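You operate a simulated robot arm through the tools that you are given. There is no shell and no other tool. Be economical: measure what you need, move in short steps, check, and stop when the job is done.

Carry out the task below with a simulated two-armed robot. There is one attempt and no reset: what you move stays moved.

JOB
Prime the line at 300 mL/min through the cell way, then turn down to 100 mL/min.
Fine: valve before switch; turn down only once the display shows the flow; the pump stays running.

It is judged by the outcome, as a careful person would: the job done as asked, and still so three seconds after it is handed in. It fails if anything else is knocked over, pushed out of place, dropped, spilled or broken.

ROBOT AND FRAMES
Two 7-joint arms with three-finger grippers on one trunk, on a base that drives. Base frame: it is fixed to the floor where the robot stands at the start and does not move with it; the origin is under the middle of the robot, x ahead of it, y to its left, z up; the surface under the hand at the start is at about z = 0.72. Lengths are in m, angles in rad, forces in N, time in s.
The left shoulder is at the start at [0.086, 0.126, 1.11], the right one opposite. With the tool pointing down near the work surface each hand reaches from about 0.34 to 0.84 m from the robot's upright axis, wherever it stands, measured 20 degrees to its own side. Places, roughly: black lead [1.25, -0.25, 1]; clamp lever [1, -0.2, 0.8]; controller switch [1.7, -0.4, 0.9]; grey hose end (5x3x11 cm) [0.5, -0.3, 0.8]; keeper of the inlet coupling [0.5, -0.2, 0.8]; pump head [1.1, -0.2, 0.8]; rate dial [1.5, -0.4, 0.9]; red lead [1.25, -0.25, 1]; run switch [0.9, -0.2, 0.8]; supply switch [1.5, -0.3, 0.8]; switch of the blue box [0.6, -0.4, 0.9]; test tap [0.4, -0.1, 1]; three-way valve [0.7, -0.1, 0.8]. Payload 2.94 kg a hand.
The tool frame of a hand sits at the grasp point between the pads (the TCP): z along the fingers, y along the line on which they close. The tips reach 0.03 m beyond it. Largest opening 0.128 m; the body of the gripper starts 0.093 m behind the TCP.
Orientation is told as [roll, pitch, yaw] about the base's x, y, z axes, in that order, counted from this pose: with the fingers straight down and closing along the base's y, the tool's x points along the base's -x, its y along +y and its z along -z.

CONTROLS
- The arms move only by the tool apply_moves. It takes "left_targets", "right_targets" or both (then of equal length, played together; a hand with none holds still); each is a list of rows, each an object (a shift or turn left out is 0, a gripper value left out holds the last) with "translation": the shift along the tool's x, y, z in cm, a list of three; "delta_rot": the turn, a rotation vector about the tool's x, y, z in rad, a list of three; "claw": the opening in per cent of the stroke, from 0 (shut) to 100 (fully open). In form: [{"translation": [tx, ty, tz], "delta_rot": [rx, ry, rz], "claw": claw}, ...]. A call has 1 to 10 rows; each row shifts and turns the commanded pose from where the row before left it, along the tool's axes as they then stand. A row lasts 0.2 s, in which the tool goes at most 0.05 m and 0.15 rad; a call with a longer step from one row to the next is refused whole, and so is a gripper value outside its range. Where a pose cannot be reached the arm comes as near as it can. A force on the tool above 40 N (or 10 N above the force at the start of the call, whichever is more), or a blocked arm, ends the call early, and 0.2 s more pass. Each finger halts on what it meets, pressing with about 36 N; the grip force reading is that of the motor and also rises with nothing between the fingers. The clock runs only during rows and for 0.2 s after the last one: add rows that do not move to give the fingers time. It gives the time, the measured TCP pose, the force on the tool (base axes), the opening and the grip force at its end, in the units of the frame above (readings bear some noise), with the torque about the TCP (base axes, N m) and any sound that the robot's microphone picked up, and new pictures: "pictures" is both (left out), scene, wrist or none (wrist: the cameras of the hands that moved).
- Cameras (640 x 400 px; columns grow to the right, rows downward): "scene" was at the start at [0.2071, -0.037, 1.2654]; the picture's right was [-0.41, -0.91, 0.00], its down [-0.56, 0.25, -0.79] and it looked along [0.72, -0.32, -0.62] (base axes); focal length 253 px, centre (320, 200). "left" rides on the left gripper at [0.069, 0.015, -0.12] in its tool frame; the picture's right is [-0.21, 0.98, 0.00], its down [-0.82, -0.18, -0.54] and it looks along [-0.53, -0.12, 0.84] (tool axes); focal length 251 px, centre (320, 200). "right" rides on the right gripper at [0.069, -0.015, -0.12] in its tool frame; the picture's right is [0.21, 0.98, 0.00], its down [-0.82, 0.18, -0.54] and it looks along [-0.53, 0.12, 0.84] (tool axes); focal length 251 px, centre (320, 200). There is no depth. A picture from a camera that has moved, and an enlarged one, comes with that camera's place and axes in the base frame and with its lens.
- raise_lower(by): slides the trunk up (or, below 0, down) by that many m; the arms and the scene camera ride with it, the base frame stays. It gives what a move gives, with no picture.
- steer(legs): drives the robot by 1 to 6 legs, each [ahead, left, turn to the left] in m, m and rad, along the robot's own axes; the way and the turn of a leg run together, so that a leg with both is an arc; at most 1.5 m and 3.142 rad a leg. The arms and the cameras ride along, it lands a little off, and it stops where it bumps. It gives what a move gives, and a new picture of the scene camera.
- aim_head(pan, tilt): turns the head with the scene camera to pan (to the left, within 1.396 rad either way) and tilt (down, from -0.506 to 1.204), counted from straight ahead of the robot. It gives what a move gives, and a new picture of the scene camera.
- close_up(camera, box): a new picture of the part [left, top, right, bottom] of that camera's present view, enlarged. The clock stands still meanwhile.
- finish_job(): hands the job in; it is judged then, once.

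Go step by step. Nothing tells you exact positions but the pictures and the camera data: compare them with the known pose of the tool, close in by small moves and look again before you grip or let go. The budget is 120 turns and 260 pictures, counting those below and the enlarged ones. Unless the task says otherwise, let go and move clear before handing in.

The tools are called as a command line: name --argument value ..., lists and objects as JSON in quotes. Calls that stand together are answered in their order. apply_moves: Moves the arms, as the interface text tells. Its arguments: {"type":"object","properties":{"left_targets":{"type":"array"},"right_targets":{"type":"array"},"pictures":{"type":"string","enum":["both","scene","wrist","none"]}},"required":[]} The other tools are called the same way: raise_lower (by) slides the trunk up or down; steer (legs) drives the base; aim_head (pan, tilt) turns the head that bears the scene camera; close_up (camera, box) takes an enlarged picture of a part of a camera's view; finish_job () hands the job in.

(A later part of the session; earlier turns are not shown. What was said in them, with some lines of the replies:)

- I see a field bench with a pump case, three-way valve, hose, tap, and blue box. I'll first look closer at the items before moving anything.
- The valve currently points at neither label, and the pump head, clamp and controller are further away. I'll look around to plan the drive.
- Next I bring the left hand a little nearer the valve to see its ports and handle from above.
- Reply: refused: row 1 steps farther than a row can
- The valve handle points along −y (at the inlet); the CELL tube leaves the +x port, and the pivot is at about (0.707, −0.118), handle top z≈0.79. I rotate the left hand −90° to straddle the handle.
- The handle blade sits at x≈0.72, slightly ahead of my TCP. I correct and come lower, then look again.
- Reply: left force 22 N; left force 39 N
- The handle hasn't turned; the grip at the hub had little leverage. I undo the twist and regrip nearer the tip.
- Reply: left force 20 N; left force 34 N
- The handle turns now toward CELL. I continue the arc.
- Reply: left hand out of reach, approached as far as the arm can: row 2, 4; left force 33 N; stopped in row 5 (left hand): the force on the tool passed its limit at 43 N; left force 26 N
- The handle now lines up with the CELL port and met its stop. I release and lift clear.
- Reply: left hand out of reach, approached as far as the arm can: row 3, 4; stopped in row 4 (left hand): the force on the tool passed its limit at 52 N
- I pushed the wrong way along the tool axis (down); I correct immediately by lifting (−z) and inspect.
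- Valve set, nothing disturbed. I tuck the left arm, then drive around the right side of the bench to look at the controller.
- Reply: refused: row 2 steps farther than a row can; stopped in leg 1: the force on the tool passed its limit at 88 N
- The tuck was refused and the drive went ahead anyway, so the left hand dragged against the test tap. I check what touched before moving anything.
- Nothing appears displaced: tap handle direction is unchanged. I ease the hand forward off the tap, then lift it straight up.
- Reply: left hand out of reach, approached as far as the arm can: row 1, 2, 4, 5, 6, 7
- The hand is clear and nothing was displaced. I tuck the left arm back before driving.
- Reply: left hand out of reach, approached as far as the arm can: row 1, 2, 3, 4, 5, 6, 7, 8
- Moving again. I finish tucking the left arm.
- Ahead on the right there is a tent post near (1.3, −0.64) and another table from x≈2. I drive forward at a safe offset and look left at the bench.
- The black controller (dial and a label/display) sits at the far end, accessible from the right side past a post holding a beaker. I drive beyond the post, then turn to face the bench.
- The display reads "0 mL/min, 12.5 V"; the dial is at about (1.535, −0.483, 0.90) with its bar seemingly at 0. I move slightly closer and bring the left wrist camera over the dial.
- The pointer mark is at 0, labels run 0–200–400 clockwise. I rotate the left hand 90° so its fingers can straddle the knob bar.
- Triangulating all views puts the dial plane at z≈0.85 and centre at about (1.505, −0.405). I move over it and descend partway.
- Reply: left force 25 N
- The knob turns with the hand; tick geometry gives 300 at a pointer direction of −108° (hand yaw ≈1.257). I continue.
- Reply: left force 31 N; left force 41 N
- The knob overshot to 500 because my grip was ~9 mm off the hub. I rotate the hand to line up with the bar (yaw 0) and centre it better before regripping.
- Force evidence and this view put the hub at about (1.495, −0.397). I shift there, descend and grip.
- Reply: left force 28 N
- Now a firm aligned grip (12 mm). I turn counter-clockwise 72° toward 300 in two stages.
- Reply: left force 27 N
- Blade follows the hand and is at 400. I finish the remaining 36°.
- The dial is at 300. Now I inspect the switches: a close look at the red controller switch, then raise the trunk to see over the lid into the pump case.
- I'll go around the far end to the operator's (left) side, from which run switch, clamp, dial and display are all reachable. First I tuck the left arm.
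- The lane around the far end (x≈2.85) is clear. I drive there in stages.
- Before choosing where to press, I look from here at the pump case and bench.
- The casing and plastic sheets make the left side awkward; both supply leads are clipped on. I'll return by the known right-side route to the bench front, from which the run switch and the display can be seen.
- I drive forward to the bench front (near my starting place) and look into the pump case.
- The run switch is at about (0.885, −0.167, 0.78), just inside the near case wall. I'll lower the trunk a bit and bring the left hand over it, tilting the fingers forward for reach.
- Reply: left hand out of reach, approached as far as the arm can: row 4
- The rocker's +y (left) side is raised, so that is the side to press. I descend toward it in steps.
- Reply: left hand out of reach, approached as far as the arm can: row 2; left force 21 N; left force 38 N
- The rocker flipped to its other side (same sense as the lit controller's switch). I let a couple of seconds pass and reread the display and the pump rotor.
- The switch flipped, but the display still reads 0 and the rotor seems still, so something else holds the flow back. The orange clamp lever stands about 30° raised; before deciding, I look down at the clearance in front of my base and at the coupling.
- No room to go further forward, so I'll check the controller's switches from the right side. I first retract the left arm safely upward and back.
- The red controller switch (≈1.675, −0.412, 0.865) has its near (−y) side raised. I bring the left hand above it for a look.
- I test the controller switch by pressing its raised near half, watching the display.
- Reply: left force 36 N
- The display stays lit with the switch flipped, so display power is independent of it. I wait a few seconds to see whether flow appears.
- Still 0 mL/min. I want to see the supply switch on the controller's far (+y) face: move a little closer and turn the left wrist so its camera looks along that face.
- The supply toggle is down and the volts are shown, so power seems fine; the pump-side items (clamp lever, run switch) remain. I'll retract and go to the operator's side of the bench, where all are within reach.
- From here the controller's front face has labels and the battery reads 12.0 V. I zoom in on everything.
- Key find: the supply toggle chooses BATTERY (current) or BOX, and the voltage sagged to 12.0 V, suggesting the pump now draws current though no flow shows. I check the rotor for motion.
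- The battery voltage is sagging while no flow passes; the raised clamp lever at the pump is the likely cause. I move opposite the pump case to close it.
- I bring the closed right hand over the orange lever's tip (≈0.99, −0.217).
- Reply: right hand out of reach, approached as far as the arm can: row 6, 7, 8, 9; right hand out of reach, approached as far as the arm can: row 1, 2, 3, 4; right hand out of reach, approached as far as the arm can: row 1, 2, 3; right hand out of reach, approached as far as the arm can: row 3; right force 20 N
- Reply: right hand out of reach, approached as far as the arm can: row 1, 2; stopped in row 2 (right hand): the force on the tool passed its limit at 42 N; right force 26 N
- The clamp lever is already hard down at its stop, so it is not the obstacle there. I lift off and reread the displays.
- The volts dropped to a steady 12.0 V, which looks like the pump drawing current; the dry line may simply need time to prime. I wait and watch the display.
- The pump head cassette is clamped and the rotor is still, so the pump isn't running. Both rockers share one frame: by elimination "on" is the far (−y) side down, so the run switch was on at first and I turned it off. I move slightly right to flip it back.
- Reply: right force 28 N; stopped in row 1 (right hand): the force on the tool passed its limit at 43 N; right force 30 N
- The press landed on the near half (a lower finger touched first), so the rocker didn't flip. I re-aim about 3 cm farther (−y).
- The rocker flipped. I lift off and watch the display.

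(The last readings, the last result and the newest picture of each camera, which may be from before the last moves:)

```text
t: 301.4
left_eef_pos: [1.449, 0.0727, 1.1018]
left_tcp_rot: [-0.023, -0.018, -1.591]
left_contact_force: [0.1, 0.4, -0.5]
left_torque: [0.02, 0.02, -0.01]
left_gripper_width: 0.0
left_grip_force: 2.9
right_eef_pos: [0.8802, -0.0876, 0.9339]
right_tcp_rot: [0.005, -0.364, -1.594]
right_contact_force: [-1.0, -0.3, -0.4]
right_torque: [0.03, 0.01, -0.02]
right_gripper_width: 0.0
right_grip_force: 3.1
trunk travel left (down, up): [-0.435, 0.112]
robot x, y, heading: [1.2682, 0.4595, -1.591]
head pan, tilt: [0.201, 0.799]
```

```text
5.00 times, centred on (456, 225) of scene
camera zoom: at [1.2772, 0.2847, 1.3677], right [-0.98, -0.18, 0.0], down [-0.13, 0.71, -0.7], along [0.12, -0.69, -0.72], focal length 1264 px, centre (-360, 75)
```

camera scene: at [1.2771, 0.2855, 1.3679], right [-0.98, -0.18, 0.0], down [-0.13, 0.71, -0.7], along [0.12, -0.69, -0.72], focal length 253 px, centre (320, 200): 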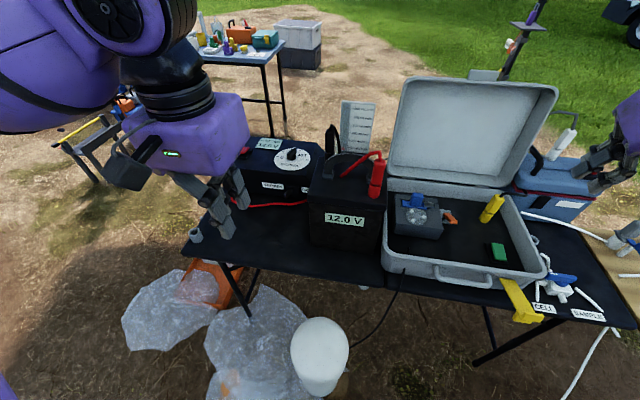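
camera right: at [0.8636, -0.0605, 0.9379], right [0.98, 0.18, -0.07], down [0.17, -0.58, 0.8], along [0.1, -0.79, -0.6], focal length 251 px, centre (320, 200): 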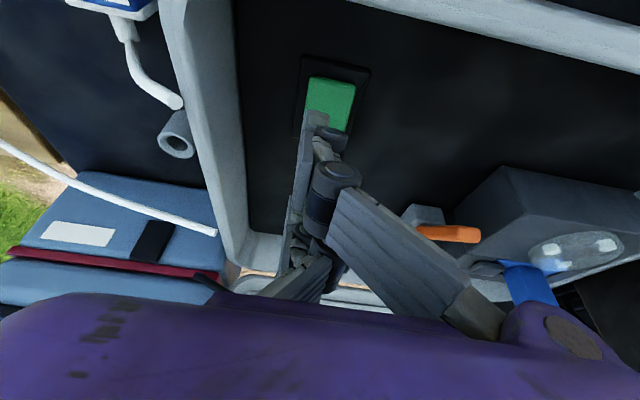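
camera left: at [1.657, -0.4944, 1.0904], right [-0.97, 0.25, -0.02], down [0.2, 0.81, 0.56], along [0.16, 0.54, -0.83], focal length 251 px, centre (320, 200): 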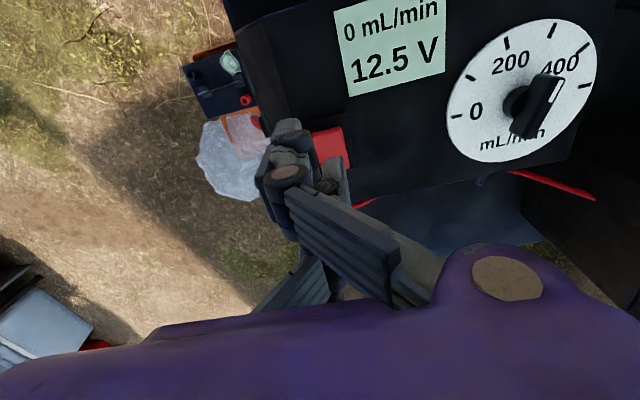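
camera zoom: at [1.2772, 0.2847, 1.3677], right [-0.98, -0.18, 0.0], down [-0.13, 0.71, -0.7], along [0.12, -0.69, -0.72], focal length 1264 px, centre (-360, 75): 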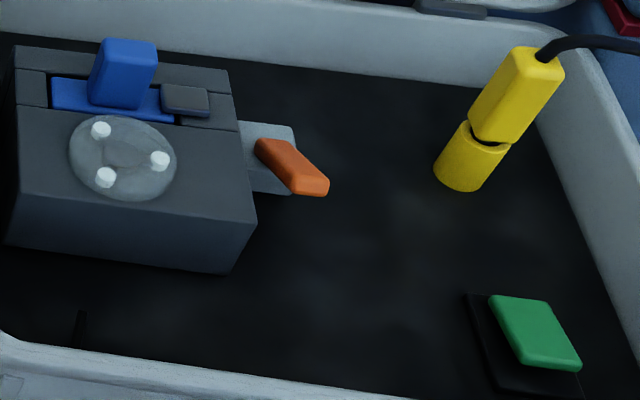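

apply_moves --right_targets '[{}, {}, {}, {}, {}, {}, {}, {}, {}, {}]' --pictures "none"

apply_moves --right_targets '[{}, {}, {}, {}, {}, {}, {}, {}, {}, {}]' --pictures "none"

apply_moves --right_targets '[{}, {}, {}, {}, {}, {}, {}, {}, {}, {}]' --pictures "none"

close_up --camera "scene" --box '[224, 120, 352, 200]'

```text
t: 303.6
left_eef_pos: [1.4494, 0.0716, 1.1019]
left_tcp_rot: [-0.025, -0.016, -1.591]
left_contact_force: [0.6, 0.6, 0.5]
left_torque: [-0.03, 0.0, 0.01]
left_gripper_width: 0.0
left_grip_force: 3.0
right_eef_pos: [0.8809, -0.0893, 0.9332]
right_tcp_rot: [0.005, -0.365, -1.593]
right_contact_force: [0.3, -0.7, -1.2]
right_torque: [-0.01, -0.01, -0.03]
right_gripper_width: 0.0
right_grip_force: 3.3
trunk travel left (down, up): [-0.435, 0.112]
robot x, y, heading: [1.2671, 0.4626, -1.592]
head pan, tilt: [0.201, 0.799]
```

```text
t: 305.8
left_eef_pos: [1.4499, 0.0711, 1.1017]
left_tcp_rot: [-0.025, -0.015, -1.591]
left_contact_force: [0.1, -0.9, 0.1]
left_torque: [-0.02, -0.02, 0.0]
left_gripper_width: 0.0
left_grip_force: 2.9
right_eef_pos: [0.8802, -0.0882, 0.9346]
right_tcp_rot: [0.004, -0.366, -1.591]
right_contact_force: [-0.5, 0.2, -0.8]
right_torque: [-0.01, 0.0, -0.01]
right_gripper_width: 0.0002
right_grip_force: 3.2
trunk travel left (down, up): [-0.435, 0.112]
robot x, y, heading: [1.2702, 0.4647, -1.596]
head pan, tilt: [0.201, 0.799]
```

```text
t: 308.0
left_eef_pos: [1.4497, 0.0726, 1.1022]
left_tcp_rot: [-0.022, -0.017, -1.59]
left_contact_force: [0.3, -0.4, 0.3]
left_torque: [-0.01, -0.03, 0.0]
left_gripper_width: 0.0
left_grip_force: 3.3
right_eef_pos: [0.8799, -0.0888, 0.9333]
right_tcp_rot: [0.006, -0.364, -1.593]
right_contact_force: [0.4, 0.6, 0.6]
right_torque: [0.0, 0.02, 0.02]
right_gripper_width: 0.0001
right_grip_force: 2.5
trunk travel left (down, up): [-0.435, 0.112]
robot x, y, heading: [1.2666, 0.4632, -1.595]
head pan, tilt: [0.201, 0.799]
```

```text
5.00 times, centred on (288, 160) of scene
camera zoom: at [1.2772, 0.2848, 1.3678], right [-0.98, -0.18, 0.0], down [-0.13, 0.71, -0.7], along [0.12, -0.69, -0.72], focal length 1264 px, centre (480, 400)
```

zoom: 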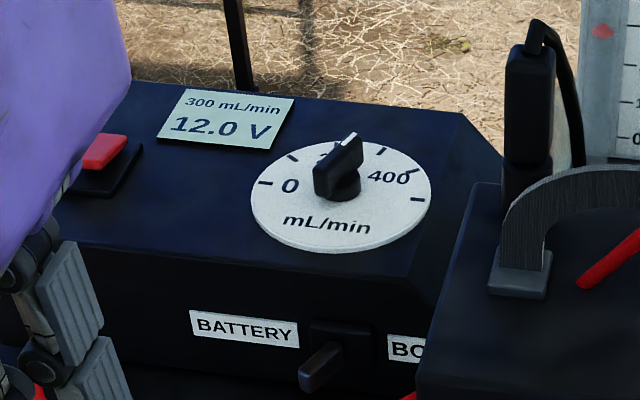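

The display now shows 300 mL/min and the rotameter float has risen: the line is primed through the cell way. Now I lift the right hand clear and shift toward the dial to turn it down.

apply_moves --right_targets '[{"translation": [-1.4, 0, -3.75]}, {"translation": [-1.4, 0, -3.75]}, {"translation": [-1.4, 0, -3.75]}, {"translation": [3, 0, -1]}, {"translation": [3, 0, -1]}, {"translation": [3, 0, -1]}]' --left_targets '[{"claw": 45, "delta_rot": [0, 0, 0.1]}, {"delta_rot": [0, 0, 0.1]}, {"delta_rot": [0, 0, 0.093]}, {}, {}, {}]' --pictures "none"

steer --legs '[[0, 0.2, 0], [0.06, 0, 0]]'

aim_head --pan 0.05 --tilt 0.8

```text
t: 309.4
left_eef_pos: [1.4505, 0.0729, 1.1015]
left_tcp_rot: [-0.017, -0.022, -1.884]
left_contact_force: [0.7, 0.4, -0.1]
left_torque: [-0.05, 0.04, -0.01]
left_gripper_width: 0.0577
left_grip_force: 0.0
right_eef_pos: [0.8824, 0.004, 1.0504]
right_tcp_rot: [0.007, -0.363, -1.592]
right_contact_force: [-0.5, -0.4, 0.4]
right_torque: [0.01, -0.02, -0.01]
right_gripper_width: 0.0
right_grip_force: 2.1
trunk travel left (down, up): [-0.435, 0.112]
robot x, y, heading: [1.2683, 0.4615, -1.592]
head pan, tilt: [0.201, 0.799]
```

```text
t: 312.3
left_eef_pos: [1.6519, 0.01, 1.1018]
left_tcp_rot: [-0.018, -0.023, -1.885]
left_contact_force: [-0.2, -0.4, -0.3]
left_torque: [0.05, 0.01, 0.0]
left_gripper_width: 0.0576
left_grip_force: 0.0
right_eef_pos: [1.0826, -0.0611, 1.0499]
right_tcp_rot: [0.004, -0.364, -1.588]
right_contact_force: [0.1, -0.3, -0.5]
right_torque: [0.02, 0.04, 0.01]
right_gripper_width: 0.0
right_grip_force: 2.9
trunk travel left (down, up): [-0.435, 0.112]
robot x, y, heading: [1.467, 0.4008, -1.594]
head pan, tilt: [0.201, 0.799]
camera scene: at [1.4782, 0.221, 1.3678], right [-0.98, -0.18, 0.0], down [-0.13, 0.71, -0.7], along [0.12, -0.69, -0.72], focal length 253 px, centre (320, 200)
```

scene: 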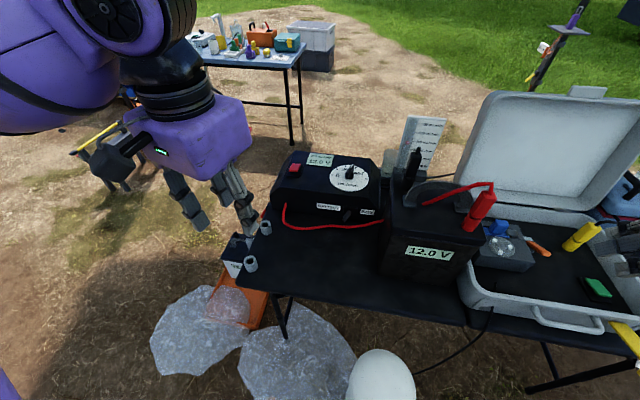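

```text
t: 313.0
left_eef_pos: [1.6513, 0.0079, 1.1014]
left_tcp_rot: [-0.018, -0.022, -1.883]
left_contact_force: [-0.2, -0.1, -0.2]
left_torque: [0.06, 0.03, 0.03]
left_gripper_width: 0.0575
left_grip_force: 0.0
right_eef_pos: [1.0827, -0.0622, 1.0479]
right_tcp_rot: [0.005, -0.363, -1.591]
right_contact_force: [0.5, 0.0, 0.4]
right_torque: [-0.01, 0.0, -0.01]
right_gripper_width: 0.0
right_grip_force: 3.3
trunk travel left (down, up): [-0.435, 0.112]
robot x, y, heading: [1.4683, 0.4004, -1.589]
head pan, tilt: [0.051, 0.799]
camera scene: at [1.466, 0.2188, 1.3677], right [-1.0, -0.03, 0.0], down [-0.02, 0.72, -0.7], along [0.02, -0.7, -0.72], focal length 253 px, centre (320, 200)
```

scene: 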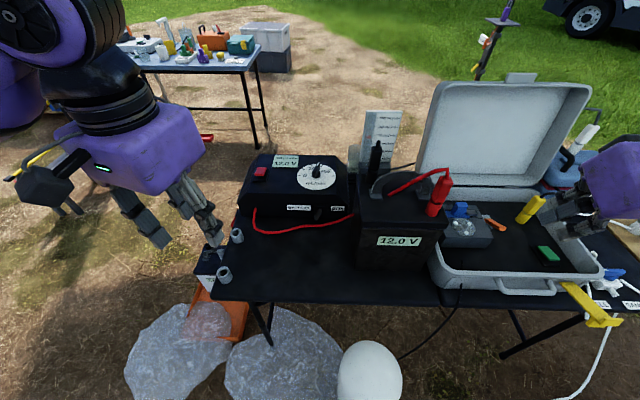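

apply_moves --left_targets '[{"translation": [-4.33, -0.22, 0]}, {"translation": [-4.33, -0.22, 0]}, {"translation": [-4.33, -0.22, 0]}, {"translation": [-4.33, -0.22, 0]}, {"translation": [-4.33, -0.22, 0]}, {"translation": [-4.33, -0.22, 1]}, {"translation": [-4.33, -0.22, 1]}, {"translation": [-4.33, -0.22, 1]}, {"translation": [-4.33, -0.22, 1]}, {"translation": [-4.33, -0.22, 1]}]' --pictures "both"

close_up --camera "left" --box '[220, 60, 420, 185]'

```text
t: 315.2
left_eef_pos: [1.4977, -0.388, 1.0605]
left_tcp_rot: [-0.012, -0.021, -1.884]
left_contact_force: [-0.7, 0.2, -1.1]
left_torque: [-0.05, -0.08, -0.04]
left_gripper_width: 0.0582
left_grip_force: 0.3
left hand out of reach, approached as far as the arm can: row 10
right_eef_pos: [1.0798, -0.0587, 1.047]
right_tcp_rot: [0.009, -0.361, -1.591]
right_contact_force: [-0.8, -0.2, -0.6]
right_torque: [-0.07, -0.02, 0.0]
right_gripper_width: 0.0
right_grip_force: 2.7
trunk travel left (down, up): [-0.435, 0.112]
robot x, y, heading: [1.4669, 0.3989, -1.591]
head pan, tilt: [0.051, 0.799]
camera scene: at [1.4611, 0.2217, 1.3676], right [-1.0, -0.03, 0.0], down [-0.02, 0.72, -0.7], along [0.02, -0.7, -0.72], focal length 253 px, centre (320, 200)
camera left: at [1.5359, -0.3241, 1.1793], right [0.86, -0.51, -0.01], down [-0.42, -0.72, 0.56], along [-0.29, -0.48, -0.83], focal length 251 px, centre (320, 200)
```

scene: 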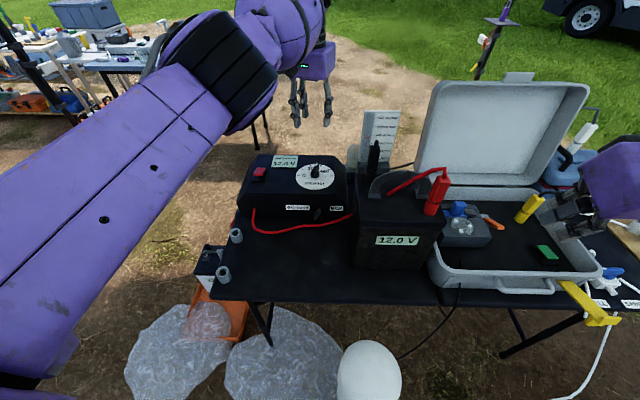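
left: 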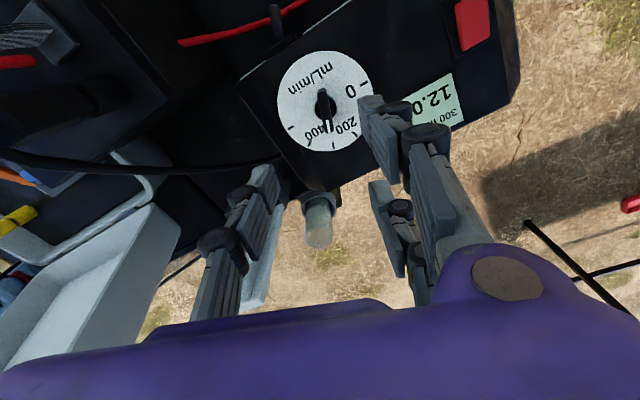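

```text
3.20 times, centred on (320, 122) of left
camera zoom: at [1.5359, -0.3241, 1.1793], right [0.86, -0.51, -0.01], down [-0.42, -0.72, 0.56], along [-0.29, -0.48, -0.83], focal length 805 px, centre (320, 448)
```

zoom: 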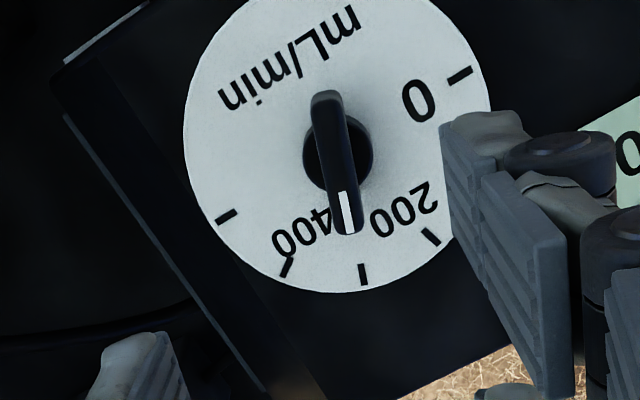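

steer --legs '[[0, 0.08, 0], [0.05, 0, 0]]'

close_up --camera "left" --box '[120, 60, 440, 260]'

```text
t: 317.1
left_eef_pos: [1.5828, -0.4386, 1.0622]
left_tcp_rot: [-0.016, -0.022, -1.881]
left_contact_force: [-0.2, -0.4, -0.6]
left_torque: [0.03, 0.02, 0.0]
left_gripper_width: 0.0578
left_grip_force: 0.1
right_eef_pos: [1.1648, -0.1127, 1.0508]
right_tcp_rot: [0.006, -0.366, -1.587]
right_contact_force: [0.6, 1.0, 0.9]
right_torque: [0.01, -0.02, 0.04]
right_gripper_width: 0.0
right_grip_force: 3.0
trunk travel left (down, up): [-0.435, 0.112]
robot x, y, heading: [1.5451, 0.3481, -1.59]
head pan, tilt: [0.051, 0.799]
camera scene: at [1.546, 0.1699, 1.368], right [-1.0, -0.03, 0.0], down [-0.02, 0.72, -0.7], along [0.02, -0.7, -0.72], focal length 253 px, centre (320, 200)
```

scene: 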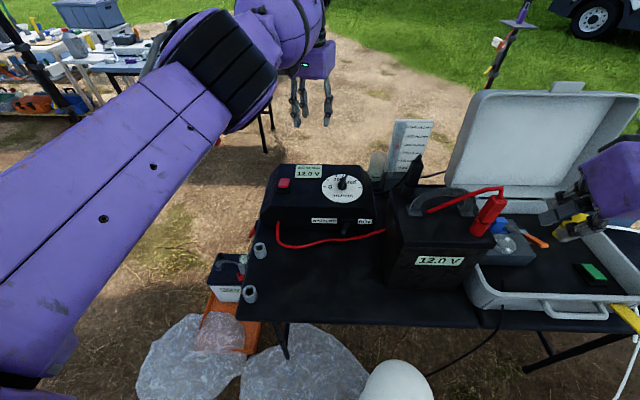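

```text
2.00 times, centred on (280, 160) of left
camera zoom: at [1.6215, -0.3758, 1.1811], right [0.86, -0.5, -0.01], down [-0.41, -0.72, 0.56], along [-0.29, -0.48, -0.83], focal length 503 px, centre (400, 280)
```

zoom: 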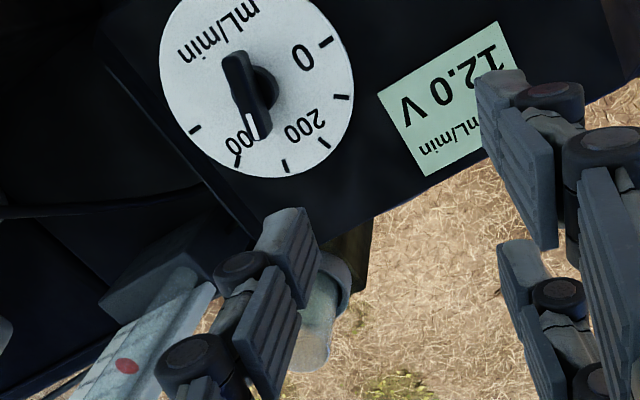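

apply_moves --left_targets '[{"translation": [0.45, -3.15, 0]}, {"translation": [0.45, -3.15, 0]}, {"translation": [0.45, -3.15, 0]}, {"translation": [0, 0, 4]}, {"translation": [0, 0, 4]}, {"translation": [0, 0, 4]}, {}]' --pictures "wrist"

close_up --camera "left" --box '[240, 80, 400, 180]'

close_up --camera "scene" --box '[270, 150, 398, 230]'

```text
t: 318.7
left_eef_pos: [1.4939, -0.3994, 0.9444]
left_tcp_rot: [-0.017, -0.023, -1.881]
left_contact_force: [-0.1, 0.1, -0.1]
left_torque: [-0.01, -0.01, 0.01]
left_gripper_width: 0.0576
left_grip_force: 0.0
right_eef_pos: [1.1635, -0.1125, 1.05]
right_tcp_rot: [0.005, -0.366, -1.585]
right_contact_force: [0.2, -0.2, 0.5]
right_torque: [0.01, 0.0, 0.0]
right_gripper_width: 0.0
right_grip_force: 3.0
trunk travel left (down, up): [-0.435, 0.112]
robot x, y, heading: [1.549, 0.3488, -1.591]
head pan, tilt: [0.051, 0.799]
camera left: at [1.5329, -0.3371, 1.0628], right [0.86, -0.5, -0.01], down [-0.41, -0.72, 0.56], along [-0.29, -0.48, -0.83], focal length 251 px, centre (320, 200)
```

left: 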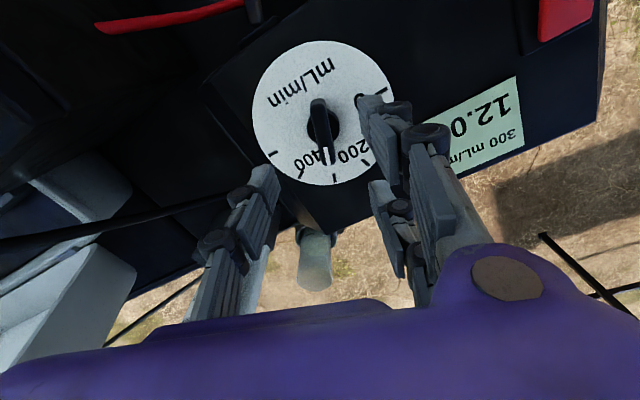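

```text
4.00 times, centred on (320, 130) of left
camera zoom: at [1.5329, -0.3371, 1.0628], right [0.86, -0.5, -0.01], down [-0.41, -0.72, 0.56], along [-0.29, -0.48, -0.83], focal length 1006 px, centre (320, 480)
```

zoom: 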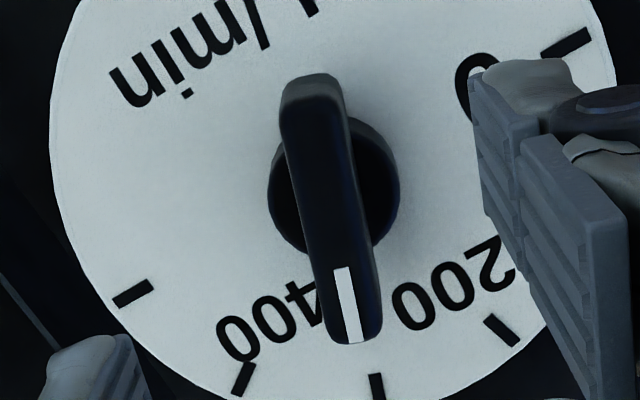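

```text
5.00 times, centred on (334, 190) of scene
camera zoom: at [1.5462, 0.1687, 1.3678], right [-1.0, -0.03, 0.0], down [-0.02, 0.72, -0.7], along [0.02, -0.7, -0.72], focal length 1264 px, centre (250, 250)
```

zoom: 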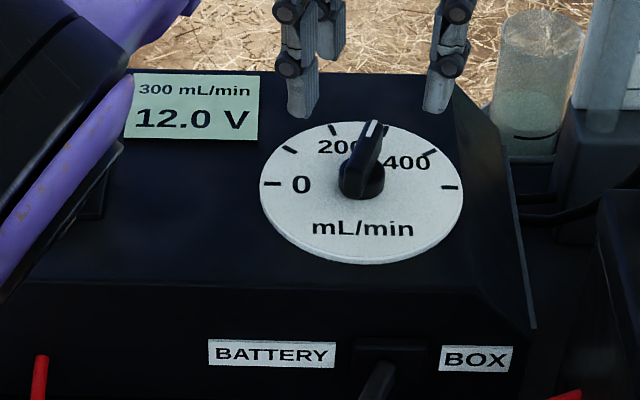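

apply_moves --left_targets '[{"translation": [0.4, 0.25, 3]}, {"translation": [0, 0, 2.9]}, {"claw": 0}, {}, {}]' --pictures "wrist"

close_up --camera "scene" --box '[270, 150, 398, 230]'

```text
t: 319.9
left_eef_pos: [1.4981, -0.3989, 0.8832]
left_tcp_rot: [-0.017, -0.024, -1.878]
left_contact_force: [11.0, -4.3, -1.1]
left_torque: [-0.92, -0.11, -0.05]
left_gripper_width: 0.0117
left_grip_force: 38.9
right_eef_pos: [1.1658, -0.1152, 1.0509]
right_tcp_rot: [0.005, -0.362, -1.587]
right_contact_force: [-0.1, 0.5, -0.2]
right_torque: [-0.01, 0.0, 0.01]
right_gripper_width: 0.0002
right_grip_force: 2.8
trunk travel left (down, up): [-0.435, 0.112]
robot x, y, heading: [1.5464, 0.3496, -1.592]
head pan, tilt: [0.051, 0.799]
camera left: at [1.5362, -0.336, 1.002], right [0.87, -0.5, -0.01], down [-0.41, -0.72, 0.56], along [-0.29, -0.48, -0.83], focal length 251 px, centre (320, 200)
```

left: 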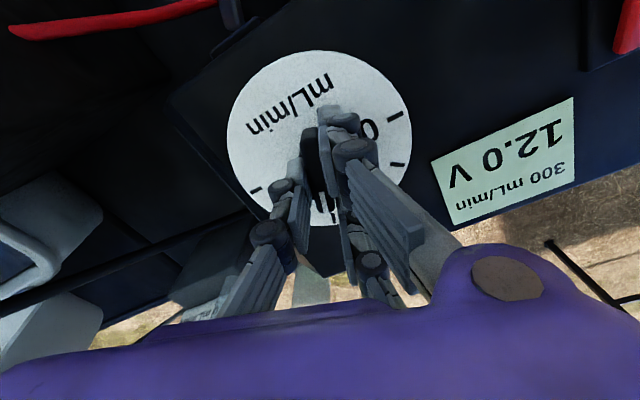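

```text
5.00 times, centred on (334, 190) of scene
camera zoom: at [1.5475, 0.1679, 1.3677], right [-1.0, -0.03, 0.0], down [-0.02, 0.72, -0.7], along [0.02, -0.7, -0.72], focal length 1264 px, centre (250, 250)
```

zoom: 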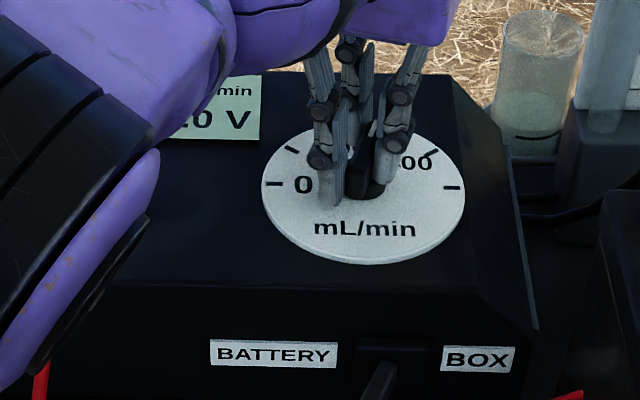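

Firm grip. I turn the knob counter-clockwise 72° from 300 toward 100.

apply_moves --left_targets '[{"delta_rot": [0, 0, -0.126]}, {"delta_rot": [0, 0, -0.126]}, {"delta_rot": [0, 0, -0.126]}, {"delta_rot": [0, 0, -0.126]}, {"delta_rot": [0, 0, -0.126]}, {}]' --pictures "none"

apply_moves --left_targets '[{"delta_rot": [0, 0, -0.126]}, {"delta_rot": [0, 0, -0.126]}, {"delta_rot": [0, 0, -0.126]}, {"delta_rot": [0, 0, -0.126]}, {"delta_rot": [0, 0, -0.126]}, {}]' --pictures "wrist"

close_up --camera "scene" --box '[270, 150, 398, 230]'

```text
t: 321.3
left_eef_pos: [1.4999, -0.3975, 0.8844]
left_tcp_rot: [-0.023, -0.008, -1.246]
left_contact_force: [19.5, -6.5, -1.9]
left_torque: [-0.78, -0.96, -0.04]
left_gripper_width: 0.0122
left_grip_force: 38.7
right_eef_pos: [1.1659, -0.1141, 1.0507]
right_tcp_rot: [0.005, -0.363, -1.586]
right_contact_force: [-0.4, 0.4, -0.1]
right_torque: [-0.05, -0.01, 0.01]
right_gripper_width: 0.0003
right_grip_force: 3.6
trunk travel left (down, up): [-0.435, 0.112]
robot x, y, heading: [1.5467, 0.3512, -1.586]
head pan, tilt: [0.051, 0.799]
```

```text
t: 322.7
left_eef_pos: [1.5001, -0.3978, 0.8847]
left_tcp_rot: [-0.023, 0.008, -0.618]
left_contact_force: [25.8, 9.5, -3.2]
left_torque: [0.19, -1.15, -0.04]
left_gripper_width: 0.012
left_grip_force: 38.9
right_eef_pos: [1.1668, -0.1132, 1.0511]
right_tcp_rot: [0.003, -0.364, -1.585]
right_contact_force: [0.0, -0.7, -0.3]
right_torque: [0.01, 0.01, 0.01]
right_gripper_width: 0.0
right_grip_force: 3.0
trunk travel left (down, up): [-0.435, 0.112]
robot x, y, heading: [1.5464, 0.3485, -1.592]
head pan, tilt: [0.051, 0.799]
camera left: at [1.4558, -0.3439, 1.0041], right [0.74, 0.67, -0.02], down [0.58, -0.61, 0.54], along [0.35, -0.41, -0.84], focal length 251 px, centre (320, 200)
```

left: 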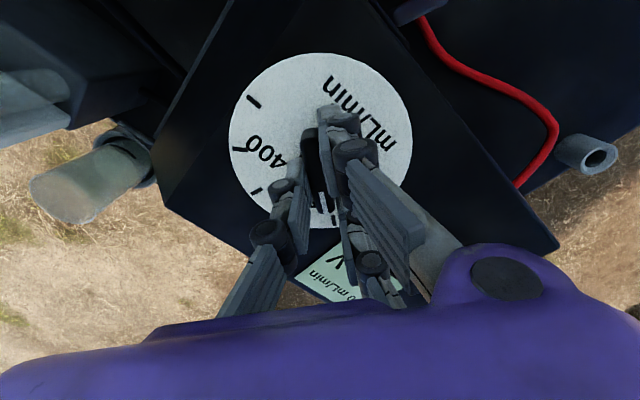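

```text
5.00 times, centred on (334, 190) of scene
camera zoom: at [1.5492, 0.1694, 1.3678], right [-1.0, -0.03, 0.0], down [-0.02, 0.72, -0.7], along [0.02, -0.7, -0.72], focal length 1264 px, centre (250, 250)
```

zoom: 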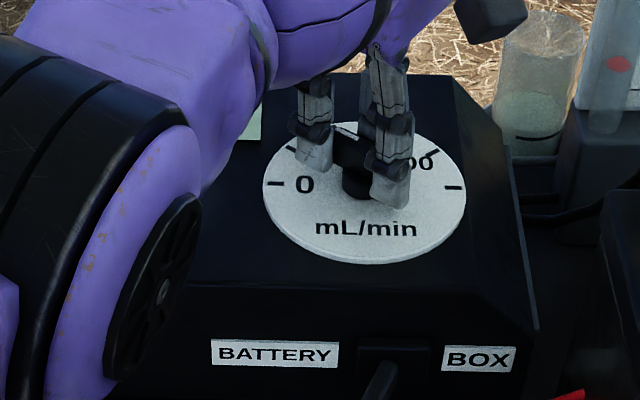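

apply_moves --left_targets '[{"claw": 45}, {}, {"translation": [0, 0, -4]}, {"translation": [0, 0, -4]}, {"translation": [0, 0, -4]}, {}]' --pictures "wrist"

close_up --camera "left" --box '[200, 60, 400, 185]'

close_up --camera "scene" --box '[250, 150, 378, 230]'

```text
t: 324.1
left_eef_pos: [1.4987, -0.3975, 1.0047]
left_tcp_rot: [-0.026, 0.01, -0.62]
left_contact_force: [-0.1, 0.6, 0.1]
left_torque: [0.01, -0.01, 0.02]
left_gripper_width: 0.0575
left_grip_force: 0.0
right_eef_pos: [1.1644, -0.1141, 1.0511]
right_tcp_rot: [0.005, -0.364, -1.587]
right_contact_force: [-0.6, -0.4, -0.1]
right_torque: [0.03, 0.01, 0.0]
right_gripper_width: 0.0
right_grip_force: 3.2
trunk travel left (down, up): [-0.435, 0.112]
robot x, y, heading: [1.5468, 0.3509, -1.594]
head pan, tilt: [0.051, 0.799]
camera left: at [1.4552, -0.3429, 1.1247], right [0.74, 0.67, -0.03], down [0.58, -0.62, 0.54], along [0.34, -0.41, -0.84], focal length 251 px, centre (320, 200)
```

left: 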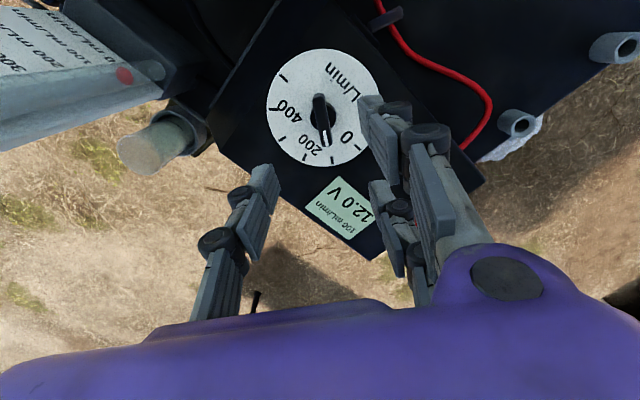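

```text
3.20 times, centred on (300, 122) of left
camera zoom: at [1.4552, -0.3429, 1.1247], right [0.74, 0.67, -0.03], down [0.58, -0.62, 0.54], along [0.34, -0.41, -0.84], focal length 805 px, centre (384, 448)
```

zoom: 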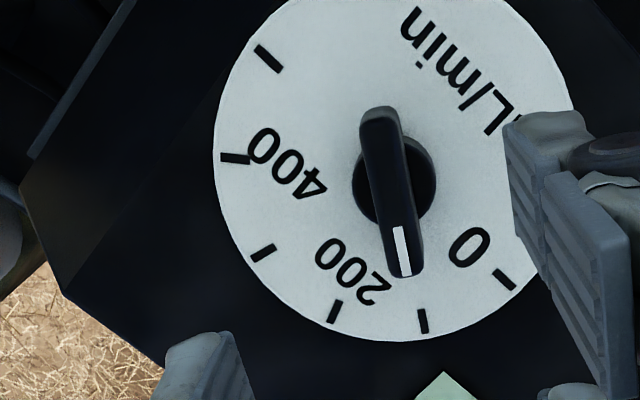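

```text
5.00 times, centred on (314, 190) of scene
camera zoom: at [1.5461, 0.1681, 1.3677], right [-1.0, -0.03, 0.0], down [-0.02, 0.72, -0.7], along [0.02, -0.7, -0.72], focal length 1264 px, centre (350, 250)
```

zoom: 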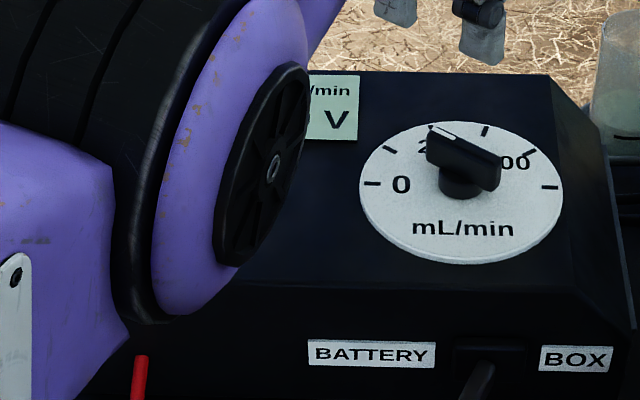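

The pointer sits on the 100 tick. I read the display.

close_up --camera "left" --box '[290, 170, 386, 250]'

apply_moves --left_targets '[{"translation": [0, 0, -3]}, {"translation": [3, 2, -1]}, {"translation": [3.5, 2.5, 0]}, {"translation": [3.5, 2.5, 0]}, {"translation": [3.5, 2.5, 0]}, {"translation": [3.5, 2.5, 0]}, {}]' --pictures "scene"

```text
5.00 times, centred on (338, 210) of left
camera zoom: at [1.4552, -0.3429, 1.1247], right [0.74, 0.67, -0.03], down [0.58, -0.62, 0.54], along [0.34, -0.41, -0.84], focal length 1257 px, centre (230, 150)
```

zoom: 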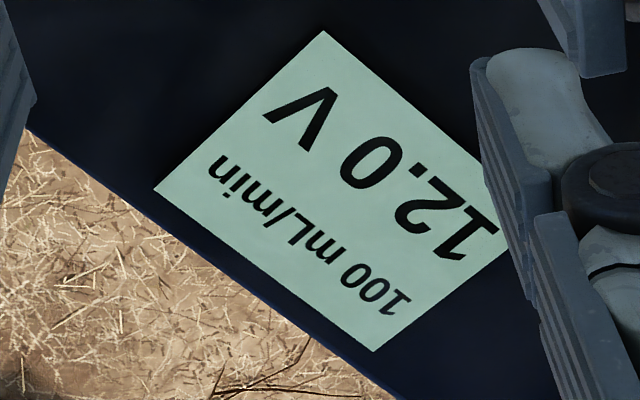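

```text
t: 325.7
left_eef_pos: [1.4335, -0.1974, 1.0431]
left_tcp_rot: [-0.026, 0.01, -0.619]
left_contact_force: [0.2, 0.8, 0.6]
left_torque: [0.02, 0.02, -0.01]
left_gripper_width: 0.0578
left_grip_force: 0.0
right_eef_pos: [1.1648, -0.1144, 1.0497]
right_tcp_rot: [0.006, -0.362, -1.587]
right_contact_force: [0.0, -0.2, 0.1]
right_torque: [0.01, 0.01, -0.02]
right_gripper_width: 0.0
right_grip_force: 2.9
trunk travel left (down, up): [-0.435, 0.112]
robot x, y, heading: [1.5464, 0.3513, -1.591]
head pan, tilt: [0.051, 0.799]
camera scene: at [1.5466, 0.1679, 1.3677], right [-1.0, -0.03, 0.0], down [-0.02, 0.72, -0.7], along [0.02, -0.7, -0.72], focal length 253 px, centre (320, 200)
```

scene: 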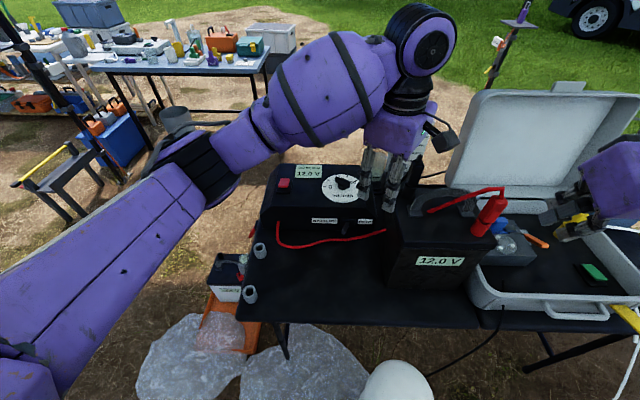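

The display reads 100 mL/min. I move the hands clear, back off slightly, and check everything once more.

apply_moves --left_targets '[{"translation": [0, 0, -4]}, {"translation": [0, 0, -3]}, {}]' --right_targets '[{"translation": [0, 0, -3]}, {"translation": [0, 0, -3]}, {}]' --pictures "none"

steer --legs '[[-0.15, 0, 0]]'

aim_head --pan -0.3 --tilt 0.75

apply_moves --right_targets '[{}, {}, {}]' --pictures "scene"

```text
t: 326.5
left_eef_pos: [1.4364, -0.1964, 1.1142]
left_tcp_rot: [-0.025, 0.009, -0.618]
left_contact_force: [0.0, -0.6, 0.2]
left_torque: [0.04, 0.0, 0.0]
left_gripper_width: 0.0575
left_grip_force: 0.1
right_eef_pos: [1.1643, -0.0925, 1.1064]
right_tcp_rot: [0.005, -0.364, -1.588]
right_contact_force: [0.1, -0.6, -0.6]
right_torque: [0.01, 0.0, 0.0]
right_gripper_width: 0.0
right_grip_force: 3.6
trunk travel left (down, up): [-0.435, 0.112]
robot x, y, heading: [1.5479, 0.348, -1.589]
head pan, tilt: [0.051, 0.799]
```

```text
t: 327.9
left_eef_pos: [1.4379, -0.0466, 1.1137]
left_tcp_rot: [-0.027, 0.008, -0.619]
left_contact_force: [0.1, -0.7, 0.0]
left_torque: [0.0, 0.05, -0.01]
left_gripper_width: 0.0575
left_grip_force: 0.1
right_eef_pos: [1.1677, 0.0573, 1.1065]
right_tcp_rot: [0.005, -0.363, -1.587]
right_contact_force: [0.2, 0.1, 0.6]
right_torque: [-0.02, -0.01, 0.02]
right_gripper_width: 0.0
right_grip_force: 3.1
trunk travel left (down, up): [-0.435, 0.112]
robot x, y, heading: [1.5472, 0.4997, -1.59]
head pan, tilt: [0.051, 0.799]
camera scene: at [1.5488, 0.3178, 1.3676], right [-1.0, -0.03, 0.0], down [-0.02, 0.72, -0.7], along [0.02, -0.7, -0.72], focal length 253 px, centre (320, 200)
```

scene: 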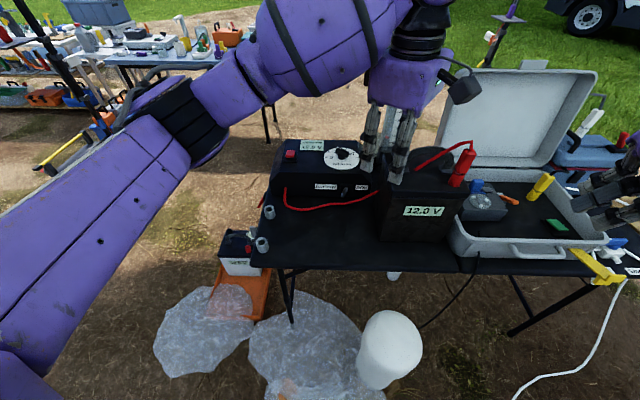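

```text
t: 328.7
left_eef_pos: [1.4393, -0.0463, 1.114]
left_tcp_rot: [-0.026, 0.008, -0.62]
left_contact_force: [0.3, -0.8, 0.0]
left_torque: [-0.01, 0.0, 0.0]
left_gripper_width: 0.0576
left_grip_force: 0.0
right_eef_pos: [1.168, 0.0579, 1.107]
right_tcp_rot: [0.007, -0.365, -1.586]
right_contact_force: [0.0, 0.5, -0.5]
right_torque: [0.01, -0.02, 0.0]
right_gripper_width: 0.0
right_grip_force: 3.3
trunk travel left (down, up): [-0.435, 0.112]
robot x, y, heading: [1.551, 0.5009, -1.592]
head pan, tilt: [-0.3, 0.75]
camera scene: at [1.5204, 0.3202, 1.3717], right [-0.95, 0.31, 0.0], down [0.21, 0.65, -0.73], along [-0.23, -0.69, -0.68], focal length 253 px, centre (320, 200)
```

scene: 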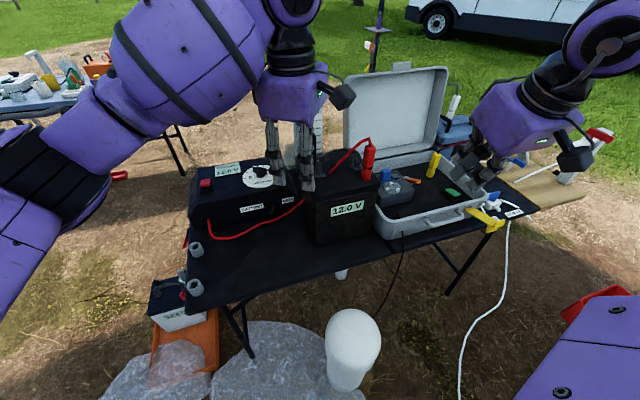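

```text
t: 329.5
left_eef_pos: [1.438, -0.0459, 1.1139]
left_tcp_rot: [-0.025, 0.008, -0.618]
left_contact_force: [0.0, 0.1, 0.3]
left_torque: [0.01, -0.03, 0.03]
left_gripper_width: 0.0578
left_grip_force: 0.1
right_eef_pos: [1.1676, 0.0573, 1.1076]
right_tcp_rot: [0.005, -0.364, -1.587]
right_contact_force: [0.3, -0.2, 0.6]
right_torque: [-0.01, -0.01, -0.04]
right_gripper_width: 0.0
right_grip_force: 3.2
trunk travel left (down, up): [-0.435, 0.112]
robot x, y, heading: [1.5471, 0.4971, -1.589]
head pan, tilt: [-0.3, 0.75]
camera scene: at [1.5203, 0.3205, 1.3718], right [-0.95, 0.31, 0.0], down [0.21, 0.65, -0.73], along [-0.23, -0.69, -0.68], focal length 253 px, centre (320, 200)
5 turns are left
```

scene: 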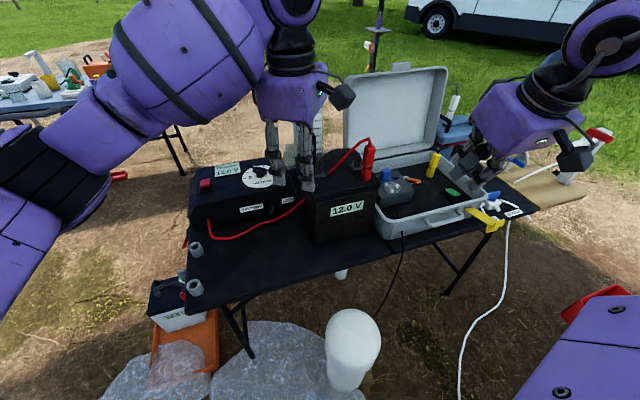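

Few turns remain; everything stands as it should. One last reading of the display, then I hand in.

close_up --camera "scene" --box '[190, 150, 300, 220]'

```text
5.71 times, centred on (245, 185) of scene
camera zoom: at [1.5203, 0.3205, 1.3718], right [-0.95, 0.31, 0.0], down [0.21, 0.65, -0.73], along [-0.23, -0.69, -0.68], focal length 1444 px, centre (749, 286)
4 turns are left
```

zoom: 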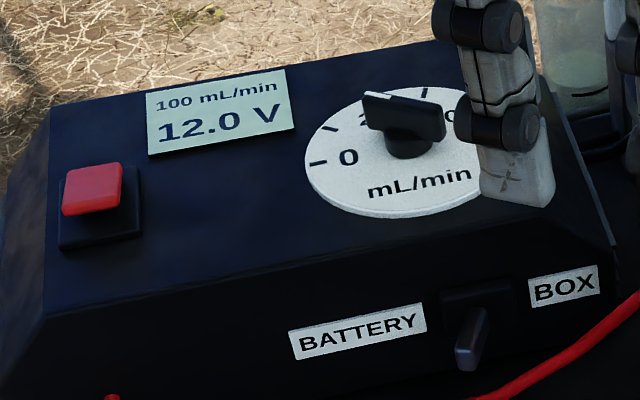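

The display shows a steady 100 mL/min with the pump running, and both hands are clear, so I hand in.

finish_job

```text
The job is handed in.
```

The line was primed at 300 mL/min through the cell way and turned down to 100 mL/min once the display showed the 300. The display read 100 mL/min at hand-in, and the pump is still running.

Three things did not go smoothly:
- **Run switch:** I turned it off by mistake, thinking it was the start switch, and later turned it back on. I found by trial that the controller switch was the one that was off. The valve was set to the cell way before I touched either switch.
- **Test tap:** while backing away early on, my left hand dragged against it with about 88 N before the robot stopped. The tap handle's direction looked unchanged and I saw nothing else displaced.
- **Clamp lever:** while looking for why there was no flow, I pressed it with about 42 N; it was already at its stop and did not move.
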